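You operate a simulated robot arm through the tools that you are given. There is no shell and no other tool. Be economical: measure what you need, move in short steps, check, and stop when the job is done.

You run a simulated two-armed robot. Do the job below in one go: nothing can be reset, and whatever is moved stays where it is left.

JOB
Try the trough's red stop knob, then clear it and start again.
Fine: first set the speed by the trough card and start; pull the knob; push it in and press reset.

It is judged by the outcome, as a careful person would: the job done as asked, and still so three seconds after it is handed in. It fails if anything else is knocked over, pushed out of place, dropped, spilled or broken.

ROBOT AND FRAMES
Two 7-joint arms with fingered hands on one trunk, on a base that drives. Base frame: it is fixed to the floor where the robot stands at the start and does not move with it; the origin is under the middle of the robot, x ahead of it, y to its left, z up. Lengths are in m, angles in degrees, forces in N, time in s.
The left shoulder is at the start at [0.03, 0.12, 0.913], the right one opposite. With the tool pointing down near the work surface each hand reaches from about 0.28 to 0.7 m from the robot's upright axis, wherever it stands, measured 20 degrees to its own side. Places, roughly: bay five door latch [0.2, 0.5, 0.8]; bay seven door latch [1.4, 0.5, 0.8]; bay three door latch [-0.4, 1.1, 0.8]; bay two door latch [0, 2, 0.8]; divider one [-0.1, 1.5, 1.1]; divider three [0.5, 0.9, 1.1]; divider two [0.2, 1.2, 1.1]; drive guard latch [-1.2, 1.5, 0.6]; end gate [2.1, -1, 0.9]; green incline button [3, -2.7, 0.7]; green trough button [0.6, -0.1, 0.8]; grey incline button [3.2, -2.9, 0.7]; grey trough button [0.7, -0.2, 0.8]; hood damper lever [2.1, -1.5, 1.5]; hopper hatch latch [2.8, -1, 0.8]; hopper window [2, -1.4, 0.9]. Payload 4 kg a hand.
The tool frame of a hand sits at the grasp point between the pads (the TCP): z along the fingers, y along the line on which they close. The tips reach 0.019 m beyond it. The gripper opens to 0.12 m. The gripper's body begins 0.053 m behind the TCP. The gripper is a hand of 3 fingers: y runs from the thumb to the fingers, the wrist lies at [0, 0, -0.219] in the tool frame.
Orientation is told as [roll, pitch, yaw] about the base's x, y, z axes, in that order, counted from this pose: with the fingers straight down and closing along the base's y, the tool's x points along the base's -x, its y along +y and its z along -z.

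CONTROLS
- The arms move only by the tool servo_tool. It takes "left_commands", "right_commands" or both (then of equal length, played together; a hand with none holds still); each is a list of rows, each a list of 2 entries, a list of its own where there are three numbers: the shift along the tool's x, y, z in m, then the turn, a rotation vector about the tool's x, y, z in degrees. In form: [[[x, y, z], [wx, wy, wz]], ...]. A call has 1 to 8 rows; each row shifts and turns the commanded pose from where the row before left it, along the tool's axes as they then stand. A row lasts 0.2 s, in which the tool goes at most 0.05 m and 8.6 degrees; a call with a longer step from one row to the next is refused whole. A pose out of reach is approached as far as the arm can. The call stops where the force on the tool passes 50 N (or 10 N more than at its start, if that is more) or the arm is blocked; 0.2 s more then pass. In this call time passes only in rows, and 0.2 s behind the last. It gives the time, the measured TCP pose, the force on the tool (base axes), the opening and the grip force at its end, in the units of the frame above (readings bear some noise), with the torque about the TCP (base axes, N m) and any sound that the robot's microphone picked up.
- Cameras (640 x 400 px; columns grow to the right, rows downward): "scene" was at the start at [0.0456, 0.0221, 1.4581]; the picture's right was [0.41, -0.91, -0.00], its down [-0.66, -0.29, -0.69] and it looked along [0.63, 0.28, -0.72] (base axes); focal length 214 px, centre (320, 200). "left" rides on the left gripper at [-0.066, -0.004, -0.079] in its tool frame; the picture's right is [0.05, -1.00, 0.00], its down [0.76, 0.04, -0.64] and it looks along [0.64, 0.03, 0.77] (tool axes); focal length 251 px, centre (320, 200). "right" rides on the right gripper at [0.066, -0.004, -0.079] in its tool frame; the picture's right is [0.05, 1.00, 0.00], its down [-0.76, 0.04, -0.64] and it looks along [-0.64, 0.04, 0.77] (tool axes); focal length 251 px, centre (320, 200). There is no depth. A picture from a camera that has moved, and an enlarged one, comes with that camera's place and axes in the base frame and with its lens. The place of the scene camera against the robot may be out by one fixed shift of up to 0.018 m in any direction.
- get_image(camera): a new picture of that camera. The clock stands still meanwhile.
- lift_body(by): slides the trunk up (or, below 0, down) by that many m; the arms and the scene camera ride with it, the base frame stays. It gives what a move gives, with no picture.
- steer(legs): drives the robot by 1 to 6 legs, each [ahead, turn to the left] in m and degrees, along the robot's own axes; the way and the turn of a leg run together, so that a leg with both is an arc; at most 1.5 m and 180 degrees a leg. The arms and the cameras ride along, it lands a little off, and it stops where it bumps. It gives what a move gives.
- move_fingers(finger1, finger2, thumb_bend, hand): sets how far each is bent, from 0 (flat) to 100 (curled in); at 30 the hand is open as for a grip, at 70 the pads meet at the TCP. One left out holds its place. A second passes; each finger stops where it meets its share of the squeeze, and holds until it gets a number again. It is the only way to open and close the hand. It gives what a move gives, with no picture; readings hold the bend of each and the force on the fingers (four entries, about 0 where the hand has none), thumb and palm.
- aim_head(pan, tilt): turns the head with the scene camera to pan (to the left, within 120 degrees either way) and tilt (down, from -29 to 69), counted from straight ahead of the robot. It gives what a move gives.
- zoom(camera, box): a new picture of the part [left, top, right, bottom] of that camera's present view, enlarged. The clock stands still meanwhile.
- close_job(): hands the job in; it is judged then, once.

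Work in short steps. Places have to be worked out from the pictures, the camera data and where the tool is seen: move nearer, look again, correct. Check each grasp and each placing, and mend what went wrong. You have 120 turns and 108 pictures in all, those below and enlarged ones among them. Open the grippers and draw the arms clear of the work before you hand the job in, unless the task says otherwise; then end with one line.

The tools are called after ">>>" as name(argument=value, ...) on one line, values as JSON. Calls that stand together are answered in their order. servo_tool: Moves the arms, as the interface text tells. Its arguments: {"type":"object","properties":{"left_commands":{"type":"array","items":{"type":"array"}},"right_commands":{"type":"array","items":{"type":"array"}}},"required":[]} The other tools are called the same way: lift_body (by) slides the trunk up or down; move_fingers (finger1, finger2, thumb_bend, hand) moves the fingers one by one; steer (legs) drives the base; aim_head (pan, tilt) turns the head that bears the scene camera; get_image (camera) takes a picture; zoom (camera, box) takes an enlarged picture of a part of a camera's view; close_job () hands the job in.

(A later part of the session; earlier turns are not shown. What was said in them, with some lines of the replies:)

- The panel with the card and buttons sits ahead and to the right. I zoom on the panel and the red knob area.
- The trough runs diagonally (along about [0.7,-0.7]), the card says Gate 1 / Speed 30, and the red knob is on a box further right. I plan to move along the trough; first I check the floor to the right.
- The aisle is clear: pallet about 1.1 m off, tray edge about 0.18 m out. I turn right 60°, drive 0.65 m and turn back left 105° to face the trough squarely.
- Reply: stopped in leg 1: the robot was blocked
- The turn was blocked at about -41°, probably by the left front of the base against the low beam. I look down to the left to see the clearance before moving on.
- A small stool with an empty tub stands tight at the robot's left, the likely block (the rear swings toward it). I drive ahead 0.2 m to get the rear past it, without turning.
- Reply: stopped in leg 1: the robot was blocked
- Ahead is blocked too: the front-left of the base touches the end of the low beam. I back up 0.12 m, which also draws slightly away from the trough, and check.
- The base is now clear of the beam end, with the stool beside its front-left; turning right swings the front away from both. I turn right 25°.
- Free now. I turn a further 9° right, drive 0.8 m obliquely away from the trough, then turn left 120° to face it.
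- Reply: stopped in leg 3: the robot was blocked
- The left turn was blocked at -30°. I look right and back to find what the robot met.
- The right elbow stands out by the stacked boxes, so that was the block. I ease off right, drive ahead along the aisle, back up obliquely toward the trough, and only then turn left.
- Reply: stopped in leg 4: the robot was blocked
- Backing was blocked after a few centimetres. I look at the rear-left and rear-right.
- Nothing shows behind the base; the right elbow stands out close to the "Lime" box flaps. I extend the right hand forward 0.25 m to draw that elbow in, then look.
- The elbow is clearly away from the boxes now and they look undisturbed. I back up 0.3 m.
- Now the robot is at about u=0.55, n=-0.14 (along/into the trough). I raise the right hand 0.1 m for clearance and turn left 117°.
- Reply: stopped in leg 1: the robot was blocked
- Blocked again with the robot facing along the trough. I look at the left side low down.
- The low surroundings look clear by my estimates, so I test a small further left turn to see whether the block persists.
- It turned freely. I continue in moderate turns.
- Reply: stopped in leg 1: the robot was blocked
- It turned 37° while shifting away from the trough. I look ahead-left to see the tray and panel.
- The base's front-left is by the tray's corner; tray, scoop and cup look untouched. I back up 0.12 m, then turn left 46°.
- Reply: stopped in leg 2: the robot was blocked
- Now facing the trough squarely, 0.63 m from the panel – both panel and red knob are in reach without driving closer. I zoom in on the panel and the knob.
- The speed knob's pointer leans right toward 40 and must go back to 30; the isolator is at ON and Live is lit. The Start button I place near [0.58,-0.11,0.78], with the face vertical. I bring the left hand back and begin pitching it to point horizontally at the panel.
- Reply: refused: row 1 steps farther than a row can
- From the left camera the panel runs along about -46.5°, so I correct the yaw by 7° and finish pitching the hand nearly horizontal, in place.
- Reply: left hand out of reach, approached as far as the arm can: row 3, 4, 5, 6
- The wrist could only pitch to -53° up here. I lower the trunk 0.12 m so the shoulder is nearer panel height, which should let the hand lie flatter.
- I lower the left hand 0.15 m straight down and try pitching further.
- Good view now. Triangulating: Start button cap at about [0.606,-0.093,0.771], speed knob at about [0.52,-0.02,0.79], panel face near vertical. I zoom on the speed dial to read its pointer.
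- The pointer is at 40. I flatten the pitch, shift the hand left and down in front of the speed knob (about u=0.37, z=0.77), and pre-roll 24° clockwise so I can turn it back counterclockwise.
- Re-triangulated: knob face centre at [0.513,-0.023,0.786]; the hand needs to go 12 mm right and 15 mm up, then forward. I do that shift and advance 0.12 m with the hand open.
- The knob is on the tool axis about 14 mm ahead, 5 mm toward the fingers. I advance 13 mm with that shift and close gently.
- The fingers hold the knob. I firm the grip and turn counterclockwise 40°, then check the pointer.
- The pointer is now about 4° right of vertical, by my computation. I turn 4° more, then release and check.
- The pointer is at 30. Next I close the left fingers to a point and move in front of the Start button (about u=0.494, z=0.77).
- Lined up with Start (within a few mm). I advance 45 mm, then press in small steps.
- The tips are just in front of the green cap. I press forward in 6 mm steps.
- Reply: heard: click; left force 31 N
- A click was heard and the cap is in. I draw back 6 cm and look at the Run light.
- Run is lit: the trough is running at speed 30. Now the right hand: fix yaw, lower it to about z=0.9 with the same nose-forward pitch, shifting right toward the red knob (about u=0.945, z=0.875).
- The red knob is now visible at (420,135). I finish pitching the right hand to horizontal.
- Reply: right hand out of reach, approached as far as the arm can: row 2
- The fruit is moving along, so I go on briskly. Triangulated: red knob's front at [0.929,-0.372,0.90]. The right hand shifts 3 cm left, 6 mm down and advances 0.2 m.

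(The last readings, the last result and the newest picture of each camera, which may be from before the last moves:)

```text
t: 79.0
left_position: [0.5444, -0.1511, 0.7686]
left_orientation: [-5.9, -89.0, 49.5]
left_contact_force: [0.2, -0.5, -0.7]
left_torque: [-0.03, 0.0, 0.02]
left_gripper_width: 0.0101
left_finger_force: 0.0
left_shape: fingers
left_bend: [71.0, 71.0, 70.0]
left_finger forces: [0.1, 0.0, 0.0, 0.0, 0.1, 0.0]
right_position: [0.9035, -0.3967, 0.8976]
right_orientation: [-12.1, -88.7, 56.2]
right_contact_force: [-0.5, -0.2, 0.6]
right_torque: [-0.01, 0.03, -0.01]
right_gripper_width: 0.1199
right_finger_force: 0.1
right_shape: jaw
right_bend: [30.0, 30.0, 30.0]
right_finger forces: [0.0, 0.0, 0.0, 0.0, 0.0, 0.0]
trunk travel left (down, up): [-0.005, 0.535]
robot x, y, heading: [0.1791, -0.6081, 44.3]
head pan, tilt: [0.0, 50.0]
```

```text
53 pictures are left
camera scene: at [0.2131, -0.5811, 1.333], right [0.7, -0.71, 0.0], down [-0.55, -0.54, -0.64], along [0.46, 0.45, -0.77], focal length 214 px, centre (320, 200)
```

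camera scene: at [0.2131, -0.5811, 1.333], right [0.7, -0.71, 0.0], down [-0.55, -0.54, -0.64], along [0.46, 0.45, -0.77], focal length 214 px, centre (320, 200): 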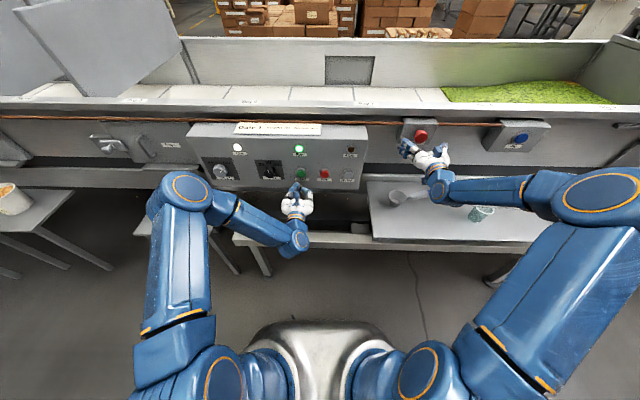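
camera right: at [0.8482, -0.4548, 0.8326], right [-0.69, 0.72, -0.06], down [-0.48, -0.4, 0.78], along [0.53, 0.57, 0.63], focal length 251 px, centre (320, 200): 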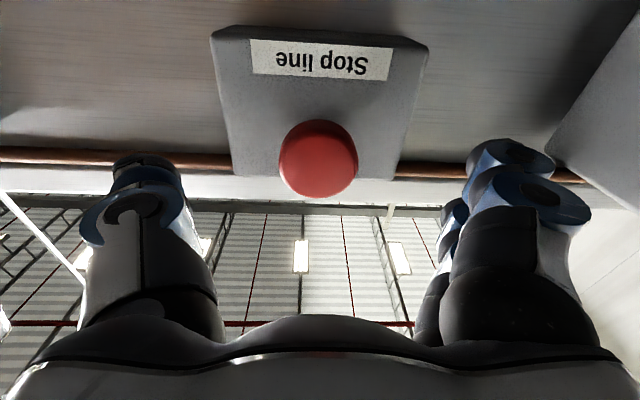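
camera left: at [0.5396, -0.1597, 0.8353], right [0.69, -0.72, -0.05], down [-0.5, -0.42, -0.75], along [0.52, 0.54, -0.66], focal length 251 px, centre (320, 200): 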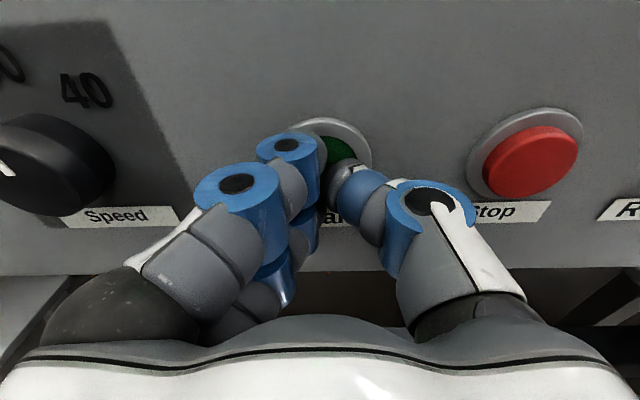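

The knob is right on the axis, 32 mm ahead. I advance 43 mm and close the right fingers round its head.

>>> servo_tool(right_commands=[[[0, 0, 0.022], [0, 0, 0]], [[0, 0, 0.021], [0, 0, 0]]])

>>> move_fingers(hand="right", finger1=70, finger2=70, thumb_bend=70)

>>> get_image(camera="right")

```text
t: 79.6
left_position: [0.5444, -0.1501, 0.7687]
left_orientation: [-6.0, -89.0, 49.7]
left_contact_force: [-1.0, -0.3, -0.3]
left_torque: [0.02, -0.02, -0.01]
left_gripper_width: 0.0103
left_finger_force: 0.1
left_shape: fingers
left_bend: [71.0, 71.0, 70.0]
left_finger forces: [0.0, 0.0, 0.0, 0.0, 0.1, 0.0]
right_position: [0.934, -0.3663, 0.8957]
right_orientation: [-11.6, -88.8, 55.6]
right_contact_force: [0.4, 0.6, 0.3]
right_torque: [-0.01, 0.03, 0.02]
right_gripper_width: 0.1198
right_finger_force: 0.0
right_shape: jaw
right_bend: [30.0, 30.0, 30.0]
right_finger forces: [0.0, 0.0, 0.1, 0.0, 0.0, 0.0]
trunk travel left (down, up): [-0.005, 0.535]
robot x, y, heading: [0.184, -0.6139, 44.2]
head pan, tilt: [0.0, 50.0]
```

```text
t: 80.6
left_position: [0.5448, -0.1494, 0.7689]
left_orientation: [-5.3, -89.0, 48.8]
left_contact_force: [0.1, -0.3, 0.3]
left_torque: [0.0, -0.05, 0.0]
left_gripper_width: 0.0099
left_finger_force: 0.0
left_shape: fingers
left_bend: [71.0, 71.0, 70.0]
left_finger forces: [0.0, 0.0, 0.0, 0.0, 0.1, 0.0]
right_position: [0.9349, -0.3658, 0.8961]
right_orientation: [-10.9, -88.7, 55.0]
right_contact_force: [3.2, 0.7, -1.8]
right_torque: [-0.04, -0.01, 0.13]
right_gripper_width: 0.0314
right_finger_force: 15.6
right_shape: fingers
right_bend: [66.0, 59.0, 60.0]
right_finger forces: [4.8, 10.5, 0.1, 0.0, 16.3, 0.1]
trunk travel left (down, up): [-0.005, 0.535]
robot x, y, heading: [0.1823, -0.6142, 44.7]
head pan, tilt: [0.0, 50.0]
```

```text
52 pictures are left
camera right: at [0.8791, -0.425, 0.8314], right [-0.69, 0.72, -0.06], down [-0.48, -0.4, 0.78], along [0.53, 0.57, 0.63], focal length 251 px, centre (320, 200)
```

right: 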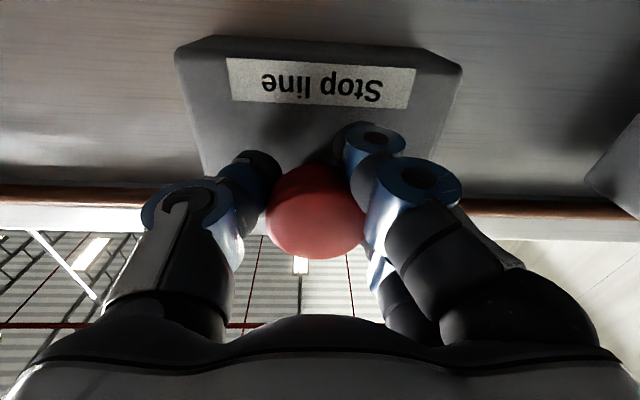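

The knob is held by all three fingers. I pull it straight out in small steps.

>>> servo_tool(right_commands=[[[0, 0, -0.008], [0, 0, 0]], [[0, 0, -0.008], [0, 0, 0]], [[0, 0, -0.008], [0, 0, 0]], [[0, 0, -0.006], [0, 0, 0]]])

>>> zoom(camera="scene", box=[190, 100, 470, 220])

>>> get_image(camera="right")

```text
t: 81.6
left_position: [0.5459, -0.1487, 0.7677]
left_orientation: [-4.2, -88.7, 47.6]
left_contact_force: [-0.6, 1.0, 0.3]
left_torque: [0.02, -0.01, -0.02]
left_gripper_width: 0.0101
left_finger_force: 0.1
left_shape: fingers
left_bend: [71.0, 71.0, 70.0]
left_finger forces: [0.0, 0.1, 0.0, 0.0, 0.1, 0.0]
right_position: [0.9153, -0.3843, 0.8978]
right_orientation: [-9.2, -88.8, 53.4]
right_contact_force: [20.3, 19.3, -3.4]
right_torque: [-0.07, 0.09, 0.16]
right_gripper_width: 0.0317
right_finger_force: 15.1
right_shape: fingers
right_bend: [66.0, 58.0, 59.0]
right_finger forces: [4.4, 8.9, 0.1, 0.0, 17.9, 0.0]
trunk travel left (down, up): [-0.005, 0.535]
robot x, y, heading: [0.1796, -0.6132, 44.3]
head pan, tilt: [0.0, 50.0]
```

```text
2.29 times, centred on (330, 160) of scene
camera zoom: at [0.2164, -0.5787, 1.3328], right [0.7, -0.71, 0.0], down [-0.55, -0.54, -0.64], along [0.46, 0.45, -0.77], focal length 490 px, centre (297, 291)
```

zoom: 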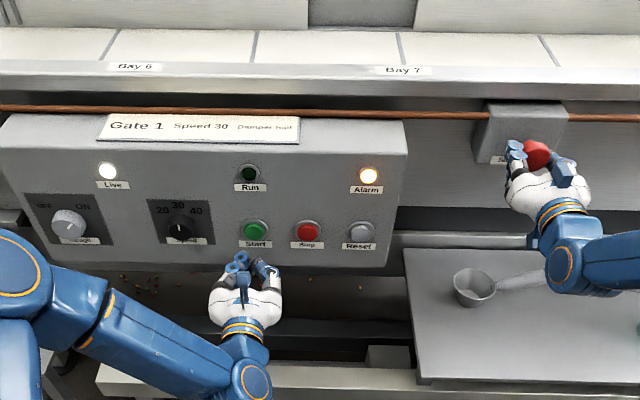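

```text
50 pictures are left
camera right: at [0.8592, -0.4433, 0.8314], right [-0.7, 0.72, -0.06], down [-0.48, -0.41, 0.78], along [0.53, 0.57, 0.63], focal length 251 px, centre (320, 200)
```

right: 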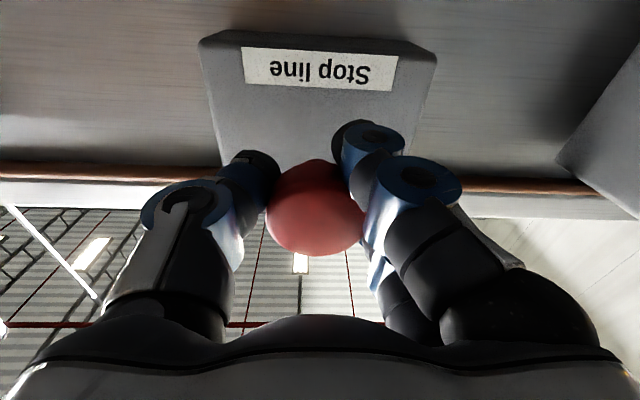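

The knob came out about 25 mm: Run went off and Alarm is lit. Now I push it back in with the same grip.

>>> servo_tool(right_commands=[[[0, 0, 0.008], [0, 0, 0]], [[0, 0, 0.008], [0, 0, 0]], [[0, 0, 0.008], [0, 0, 0]], [[0, 0, 0.008], [0, 0, 0]], [[0, 0, 0.004], [0, 0, 0]]])

>>> get_image(camera="right")

```text
t: 82.8
left_position: [0.543, -0.1524, 0.7706]
left_orientation: [-5.7, -89.1, 49.4]
left_contact_force: [-0.6, 0.1, 0.9]
left_torque: [-0.01, -0.03, 0.0]
left_gripper_width: 0.01
left_finger_force: 0.2
left_shape: fingers
left_bend: [71.0, 71.0, 70.0]
left_finger forces: [0.0, 0.0, 0.0, 0.0, 0.0, 0.1]
right_position: [0.9382, -0.3662, 0.897]
right_orientation: [-11.4, -88.8, 55.2]
right_contact_force: [-16.6, -14.4, -6.5]
right_torque: [0.08, -0.07, 0.06]
right_gripper_width: 0.029
right_finger_force: 20.1
right_shape: fingers
right_bend: [67.0, 58.0, 63.0]
right_finger forces: [6.9, 14.9, 0.0, 0.1, 18.9, 0.0]
trunk travel left (down, up): [-0.005, 0.535]
robot x, y, heading: [0.1779, -0.6104, 44.4]
head pan, tilt: [0.0, 50.0]
```

```text
49 pictures are left
camera right: at [0.8821, -0.4234, 0.8315], right [-0.69, 0.72, -0.06], down [-0.48, -0.4, 0.78], along [0.53, 0.57, 0.63], focal length 251 px, centre (320, 200)
```

right: 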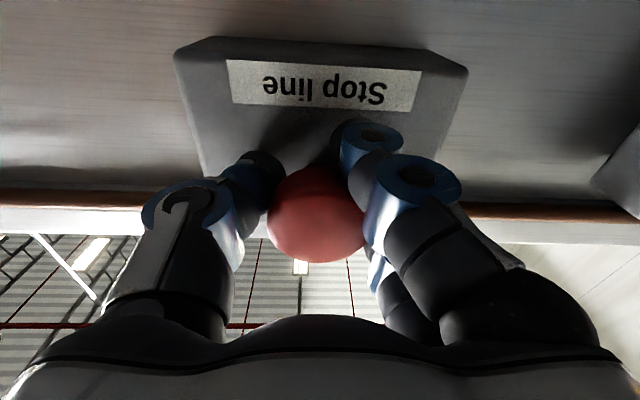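

It is back at its original depth. I open the right hand, draw back 12 cm and look.

>>> move_fingers(hand="right", finger1=30, finger2=30, thumb_bend=30)

>>> servo_tool(right_commands=[[[0, 0, -0.04], [0, 0, 0]], [[0, 0, -0.04], [0, 0, 0]], [[0, 0, -0.04], [0, 0, 0]]])

>>> zoom(camera="scene", box=[190, 100, 470, 220])

>>> get_image(camera="right")

```text
t: 83.8
left_position: [0.5438, -0.1504, 0.7703]
left_orientation: [-5.8, -89.0, 49.5]
left_contact_force: [0.3, 0.0, 0.2]
left_torque: [-0.02, 0.0, 0.03]
left_gripper_width: 0.0101
left_finger_force: 0.0
left_shape: fingers
left_bend: [71.0, 71.0, 70.0]
left_finger forces: [0.0, 0.0, 0.0, 0.1, 0.0, 0.0]
right_position: [0.938, -0.3636, 0.8968]
right_orientation: [-12.5, -89.0, 56.7]
right_contact_force: [0.2, 0.2, -0.4]
right_torque: [-0.01, -0.01, 0.02]
right_gripper_width: 0.1277
right_finger_force: 0.1
right_shape: fingers
right_bend: [30.0, 30.0, 30.0]
right_finger forces: [0.0, 0.1, 0.0, 0.1, 0.0, 0.0]
trunk travel left (down, up): [-0.005, 0.535]
robot x, y, heading: [0.1809, -0.6095, 44.4]
head pan, tilt: [0.0, 50.0]
```

```text
t: 84.6
left_position: [0.5437, -0.1499, 0.7706]
left_orientation: [-6.1, -89.0, 49.7]
left_contact_force: [0.0, -0.3, -0.5]
left_torque: [-0.01, 0.01, 0.01]
left_gripper_width: 0.0098
left_finger_force: 0.0
left_shape: fingers
left_bend: [71.0, 71.0, 70.0]
left_finger forces: [0.0, 0.1, 0.0, 0.0, 0.0, 0.1]
right_position: [0.8518, -0.447, 0.8989]
right_orientation: [-11.6, -88.9, 55.6]
right_contact_force: [-0.7, 0.0, 0.6]
right_torque: [-0.02, 0.01, 0.01]
right_gripper_width: 0.1279
right_finger_force: 0.1
right_shape: fingers
right_bend: [30.0, 30.0, 30.0]
right_finger forces: [0.0, 0.0, 0.0, 0.0, 0.0, 0.1]
trunk travel left (down, up): [-0.005, 0.535]
robot x, y, heading: [0.1785, -0.6099, 44.2]
head pan, tilt: [0.0, 50.0]
```

```text
2.29 times, centred on (330, 160) of scene
camera zoom: at [0.2128, -0.5815, 1.3331], right [0.7, -0.71, 0.0], down [-0.55, -0.54, -0.64], along [0.46, 0.45, -0.77], focal length 490 px, centre (297, 291)
```

zoom: 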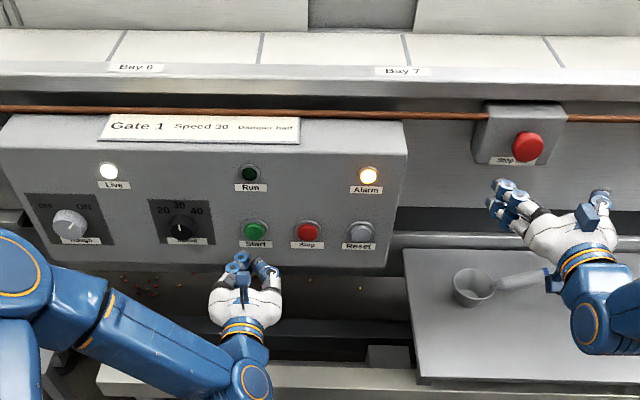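

```text
47 pictures are left
camera right: at [0.7961, -0.5051, 0.8348], right [-0.7, 0.72, -0.06], down [-0.48, -0.41, 0.78], along [0.53, 0.57, 0.63], focal length 251 px, centre (320, 200)
```

right: 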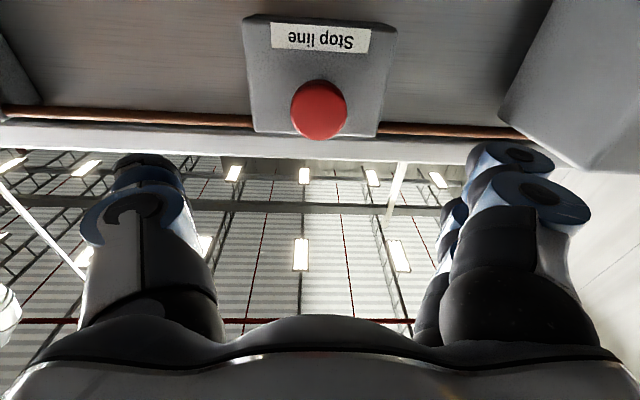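

The knob is seated as before, Alarm still lit awaiting reset. I move the closed left hand 0.186 m right, in front of Reset (about u=0.676, z=0.77).

>>> servo_tool(left_commands=[[[0, -0.0465, 0], [0, 0, 0]], [[0, -0.0465, 0], [0, 0, 0]], [[0, -0.0465, 0], [0, 0, 0]], [[0, -0.0465, 0], [0, 0, 0]]])

>>> get_image(camera="left")

```text
t: 85.6
left_position: [0.6727, -0.2855, 0.77]
left_orientation: [-6.3, -89.1, 49.9]
left_contact_force: [-0.2, 0.3, 1.2]
left_torque: [0.01, 0.0, 0.01]
left_gripper_width: 0.01
left_finger_force: 0.1
left_shape: fingers
left_bend: [71.0, 71.0, 70.0]
left_finger forces: [0.1, 0.1, 0.0, 0.0, 0.1, 0.0]
right_position: [0.853, -0.4472, 0.8996]
right_orientation: [-11.0, -89.0, 55.1]
right_contact_force: [0.7, -0.2, 0.6]
right_torque: [-0.01, -0.01, 0.02]
right_gripper_width: 0.1281
right_finger_force: 0.2
right_shape: fingers
right_bend: [30.0, 30.0, 30.0]
right_finger forces: [0.0, 0.0, 0.1, 0.0, 0.0, 0.0]
trunk travel left (down, up): [-0.005, 0.535]
robot x, y, heading: [0.1808, -0.6116, 44.4]
head pan, tilt: [0.0, 50.0]
```

```text
46 pictures are left
camera left: at [0.6197, -0.3417, 0.8377], right [0.69, -0.72, -0.05], down [-0.5, -0.42, -0.75], along [0.52, 0.55, -0.66], focal length 251 px, centre (320, 200)
```

left: 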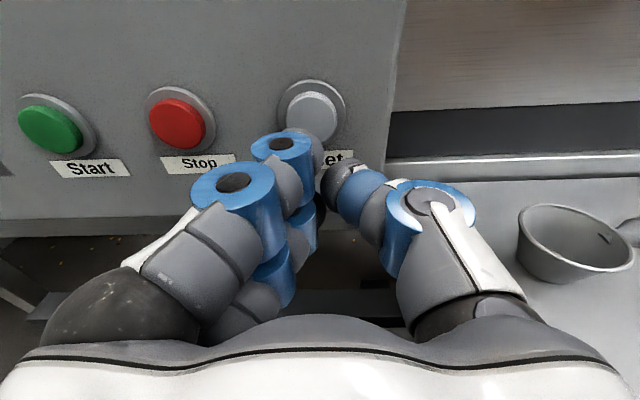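

Lined up the same as for Start. I advance 57 mm with a 3 mm shift left, then press 18 mm in small steps.

>>> servo_tool(left_commands=[[[0, 0.003, 0.03], [0, 0, 0]], [[0, 0, 0.026], [0, 0, 0]], [[0, 0, 0.007], [0, 0, 0]], [[0, 0, 0.006], [0, 0, 0]], [[0, 0, 0.006], [0, 0, 0]]])

>>> servo_tool(left_commands=[[[0, 0, -0.03], [0, 0, 0]], [[0, 0, -0.04], [0, 0, 0]]])

>>> zoom(camera="scene", box=[190, 100, 470, 220])

```text
t: 86.8
left_position: [0.7173, -0.2405, 0.766]
left_orientation: [-3.9, -88.6, 47.2]
left_contact_force: [-85.1, -51.4, 5.5]
left_torque: [-0.02, -0.16, 1.56]
left_gripper_width: 0.0073
left_finger_force: 58.0
left_shape: fingers
left_bend: [70.0, 70.0, 71.0]
left_finger forces: [57.3, 48.5, 0.1, 0.0, 10.1, 0.0]
right_position: [0.8484, -0.4485, 0.904]
right_orientation: [-21.2, -89.1, 65.4]
right_contact_force: [0.7, 0.7, -0.8]
right_torque: [0.0, 0.01, 0.06]
right_gripper_width: 0.128
right_finger_force: 0.1
right_shape: fingers
right_bend: [30.0, 30.0, 30.0]
right_finger forces: [0.0, 0.0, 0.0, 0.0, 0.0, 0.0]
trunk travel left (down, up): [-0.005, 0.535]
robot x, y, heading: [0.1788, -0.6152, 44.6]
head pan, tilt: [0.0, 50.0]
heard: click
stopped in row 5 (left hand): the force on the tool passed its limit at 60 N (the readings are from after the stop); the commanded pose is now the measured one
```

```text
t: 87.4
left_position: [0.6717, -0.2828, 0.7679]
left_orientation: [-3.1, -88.6, 46.6]
left_contact_force: [0.4, -0.8, 0.6]
left_torque: [-0.03, 0.06, 0.03]
left_gripper_width: 0.0101
left_finger_force: 0.1
left_shape: fingers
left_bend: [71.0, 71.0, 70.0]
left_finger forces: [0.0, 0.1, 0.1, 0.1, 0.0, 0.0]
right_position: [0.8512, -0.4463, 0.9004]
right_orientation: [-11.8, -88.9, 55.8]
right_contact_force: [0.0, 0.3, 0.3]
right_torque: [0.01, -0.01, 0.0]
right_gripper_width: 0.1279
right_finger_force: 0.0
right_shape: fingers
right_bend: [30.0, 30.0, 30.0]
right_finger forces: [0.1, 0.0, 0.1, 0.0, 0.0, 0.0]
trunk travel left (down, up): [-0.005, 0.535]
robot x, y, heading: [0.1809, -0.6122, 44.4]
head pan, tilt: [0.0, 50.0]
```

```text
2.29 times, centred on (330, 160) of scene
camera zoom: at [0.2132, -0.5813, 1.333], right [0.7, -0.71, 0.0], down [-0.55, -0.54, -0.64], along [0.46, 0.45, -0.77], focal length 490 px, centre (297, 291)
```

zoom: 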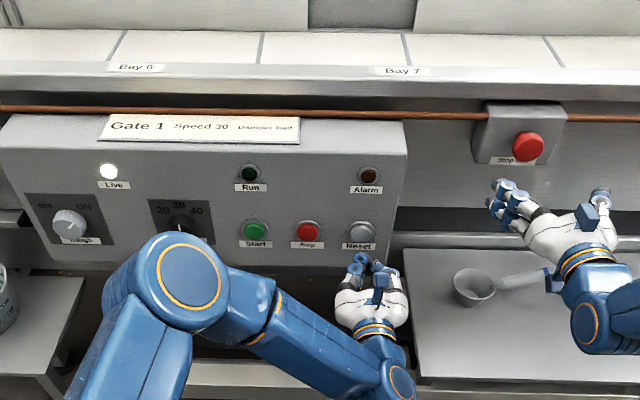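

Alarm has cleared. I go back left 0.184 m to Start.

>>> servo_tool(left_commands=[[[0, 0.046, 0], [0, 0, 0]], [[0, 0.046, 0], [0, 0, 0]], [[0, 0.046, 0], [0, 0, 0]], [[0, 0.046, 0], [0, 0, 0]]])

>>> get_image(camera="left")

```text
t: 88.4
left_position: [0.5426, -0.1506, 0.7679]
left_orientation: [-5.0, -88.6, 48.5]
left_contact_force: [0.6, -0.1, -0.2]
left_torque: [-0.02, -0.03, -0.01]
left_gripper_width: 0.01
left_finger_force: 0.0
left_shape: fingers
left_bend: [71.0, 71.0, 70.0]
left_finger forces: [0.0, 0.0, 0.0, 0.0, 0.1, 0.0]
right_position: [0.8523, -0.4473, 0.8979]
right_orientation: [-12.9, -89.0, 57.0]
right_contact_force: [1.0, 0.1, -0.8]
right_torque: [0.0, 0.0, -0.01]
right_gripper_width: 0.1279
right_finger_force: 0.1
right_shape: fingers
right_bend: [30.0, 30.0, 30.0]
right_finger forces: [0.0, 0.0, 0.0, 0.0, 0.0, 0.0]
trunk travel left (down, up): [-0.005, 0.535]
robot x, y, heading: [0.1851, -0.6114, 44.2]
head pan, tilt: [0.0, 50.0]
```

```text
44 pictures are left
camera left: at [0.4912, -0.2064, 0.8344], right [0.69, -0.73, -0.05], down [-0.51, -0.43, -0.75], along [0.52, 0.54, -0.66], focal length 251 px, centre (320, 200)
```

left: 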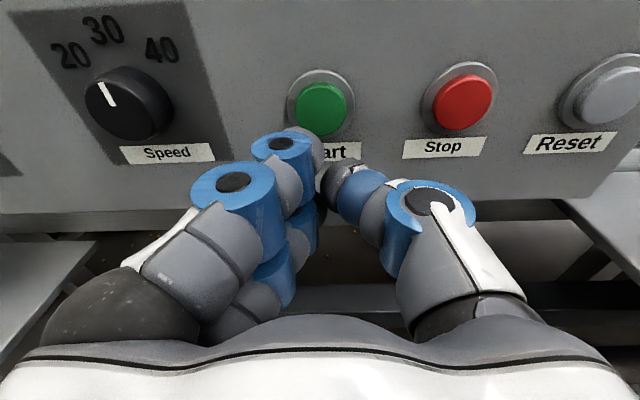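

Aligned with Start; n is about 0.277. I advance 52 mm then press 18 mm in small steps.

>>> servo_tool(left_commands=[[[0, 0, 0.028], [0, 0, 0]], [[0, 0, 0.024], [0, 0, 0]], [[0, 0, 0.007], [0, 0, 0]], [[0, 0, 0.006], [0, 0, 0]], [[0, 0, 0.005], [0, 0, 0]]])

>>> servo_tool(left_commands=[[[0, 0, -0.03], [0, 0, 0]], [[0, 0, -0.04], [0, 0, 0]]])

>>> get_image(camera="scene")

```text
t: 89.6
left_position: [0.5936, -0.103, 0.7661]
left_orientation: [-2.8, -88.6, 46.4]
left_contact_force: [-26.4, -16.1, 0.3]
left_torque: [0.25, -0.42, 0.44]
left_gripper_width: 0.0088
left_finger_force: 14.8
left_shape: fingers
left_bend: [70.0, 71.0, 70.0]
left_finger forces: [27.7, 0.1, 0.0, 0.0, 2.0, 0.0]
right_position: [0.8501, -0.4488, 0.9021]
right_orientation: [-15.7, -89.0, 59.8]
right_contact_force: [0.1, -0.6, -0.7]
right_torque: [-0.03, 0.04, -0.01]
right_gripper_width: 0.1279
right_finger_force: 0.0
right_shape: fingers
right_bend: [30.0, 30.0, 30.0]
right_finger forces: [0.1, 0.0, 0.1, 0.0, 0.1, 0.1]
trunk travel left (down, up): [-0.005, 0.535]
robot x, y, heading: [0.1801, -0.6131, 44.5]
head pan, tilt: [0.0, 50.0]
heard: click
```

```text
t: 90.2
left_position: [0.5448, -0.1506, 0.7675]
left_orientation: [-3.1, -88.8, 46.5]
left_contact_force: [0.2, -0.8, -0.4]
left_torque: [0.0, -0.01, 0.0]
left_gripper_width: 0.0104
left_finger_force: 0.1
left_shape: fingers
left_bend: [71.0, 71.0, 70.0]
left_finger forces: [0.1, 0.0, 0.1, 0.1, 0.0, 0.0]
right_position: [0.8529, -0.4479, 0.8999]
right_orientation: [-11.7, -88.7, 56.0]
right_contact_force: [-0.1, -0.7, 0.3]
right_torque: [-0.03, 0.03, 0.0]
right_gripper_width: 0.1281
right_finger_force: 0.0
right_shape: fingers
right_bend: [30.0, 30.0, 30.0]
right_finger forces: [0.0, 0.0, 0.1, 0.0, 0.1, 0.1]
trunk travel left (down, up): [-0.005, 0.535]
robot x, y, heading: [0.1757, -0.614, 44.4]
head pan, tilt: [0.0, 50.0]
```

```text
43 pictures are left
camera scene: at [0.2132, -0.5813, 1.333], right [0.7, -0.71, 0.0], down [-0.55, -0.54, -0.64], along [0.46, 0.45, -0.77], focal length 214 px, centre (320, 200)
```

scene: 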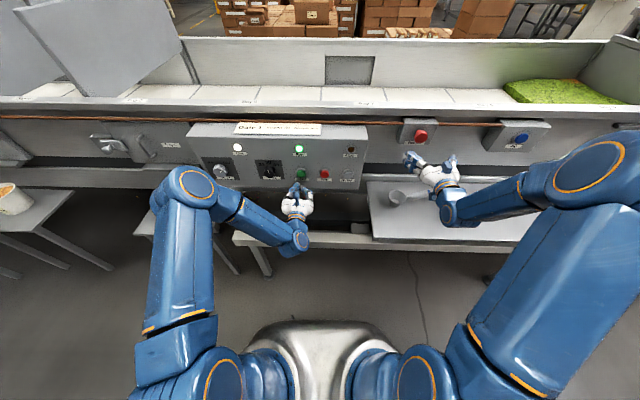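

Run is lit again, Alarm off. I draw both arms back 8 cm, open the left hand, and check once more.

>>> servo_tool(left_commands=[[[0, 0, -0.04], [0, 0, 0]], [[0, 0, -0.04], [0, 0, 0]]], right_commands=[[[0, 0, -0.04], [0, 0, 0]], [[0, 0, -0.04], [0, 0, 0]]])

>>> move_fingers(hand="left", finger1=30, finger2=30, thumb_bend=30)

>>> zoom(camera="scene", box=[190, 100, 510, 240])

```text
t: 90.8
left_position: [0.4861, -0.2045, 0.7685]
left_orientation: [-3.9, -88.7, 47.5]
left_contact_force: [0.2, 0.8, -0.7]
left_torque: [0.0, 0.0, 0.01]
left_gripper_width: 0.0101
left_finger_force: 0.1
left_shape: fingers
left_bend: [71.0, 71.0, 70.0]
left_finger forces: [0.0, 0.0, 0.1, 0.1, 0.0, 0.0]
right_position: [0.7931, -0.5034, 0.9022]
right_orientation: [-12.2, -89.0, 56.3]
right_contact_force: [-0.3, 0.4, 0.6]
right_torque: [0.0, 0.02, 0.0]
right_gripper_width: 0.1281
right_finger_force: 0.0
right_shape: fingers
right_bend: [30.0, 30.0, 30.0]
right_finger forces: [0.1, 0.0, 0.0, 0.0, 0.1, 0.0]
trunk travel left (down, up): [-0.005, 0.535]
robot x, y, heading: [0.1774, -0.6105, 44.2]
head pan, tilt: [0.0, 50.0]
```

```text
t: 91.8
left_position: [0.4869, -0.2049, 0.7685]
left_orientation: [-2.8, -88.7, 46.4]
left_contact_force: [-0.2, 0.3, 0.0]
left_torque: [0.0, -0.04, 0.02]
left_gripper_width: 0.1278
left_finger_force: 0.0
left_shape: fingers
left_bend: [30.0, 30.0, 30.0]
left_finger forces: [0.0, 0.0, 0.0, 0.0, 0.0, 0.0]
right_position: [0.7943, -0.5021, 0.9005]
right_orientation: [-11.9, -88.9, 55.9]
right_contact_force: [-0.8, 0.6, 0.2]
right_torque: [0.0, 0.0, 0.04]
right_gripper_width: 0.1279
right_finger_force: 0.0
right_shape: fingers
right_bend: [30.0, 30.0, 30.0]
right_finger forces: [0.0, 0.0, 0.0, 0.0, 0.0, 0.1]
trunk travel left (down, up): [-0.005, 0.535]
robot x, y, heading: [0.1787, -0.6101, 44.5]
head pan, tilt: [0.0, 50.0]
```

```text
2.00 times, centred on (350, 170) of scene
camera zoom: at [0.2127, -0.5816, 1.333], right [0.7, -0.71, 0.0], down [-0.55, -0.54, -0.64], along [0.46, 0.45, -0.77], focal length 429 px, centre (260, 260)
```

zoom: 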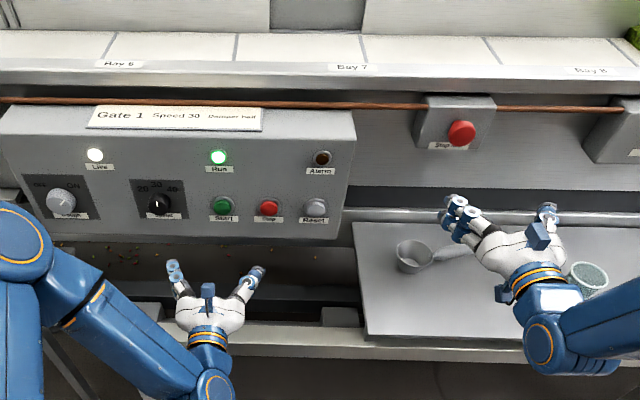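

Run is lit, Alarm is out, the knob is in, the speed is at 30, and the scoop and cup stand as before with both arms clear. I hand the job in.

>>> close_job()

```text
The job is handed in.
```

I set the speed to 30 and started the trough. Pulling the red knob stopped it and lit the alarm; I pushed the knob in, pressed Reset and Start, and it was running again at hand-in. While driving, the base bumped the trough frame or tray, and probably the boxes, a few times; nothing looked moved in the pictures.
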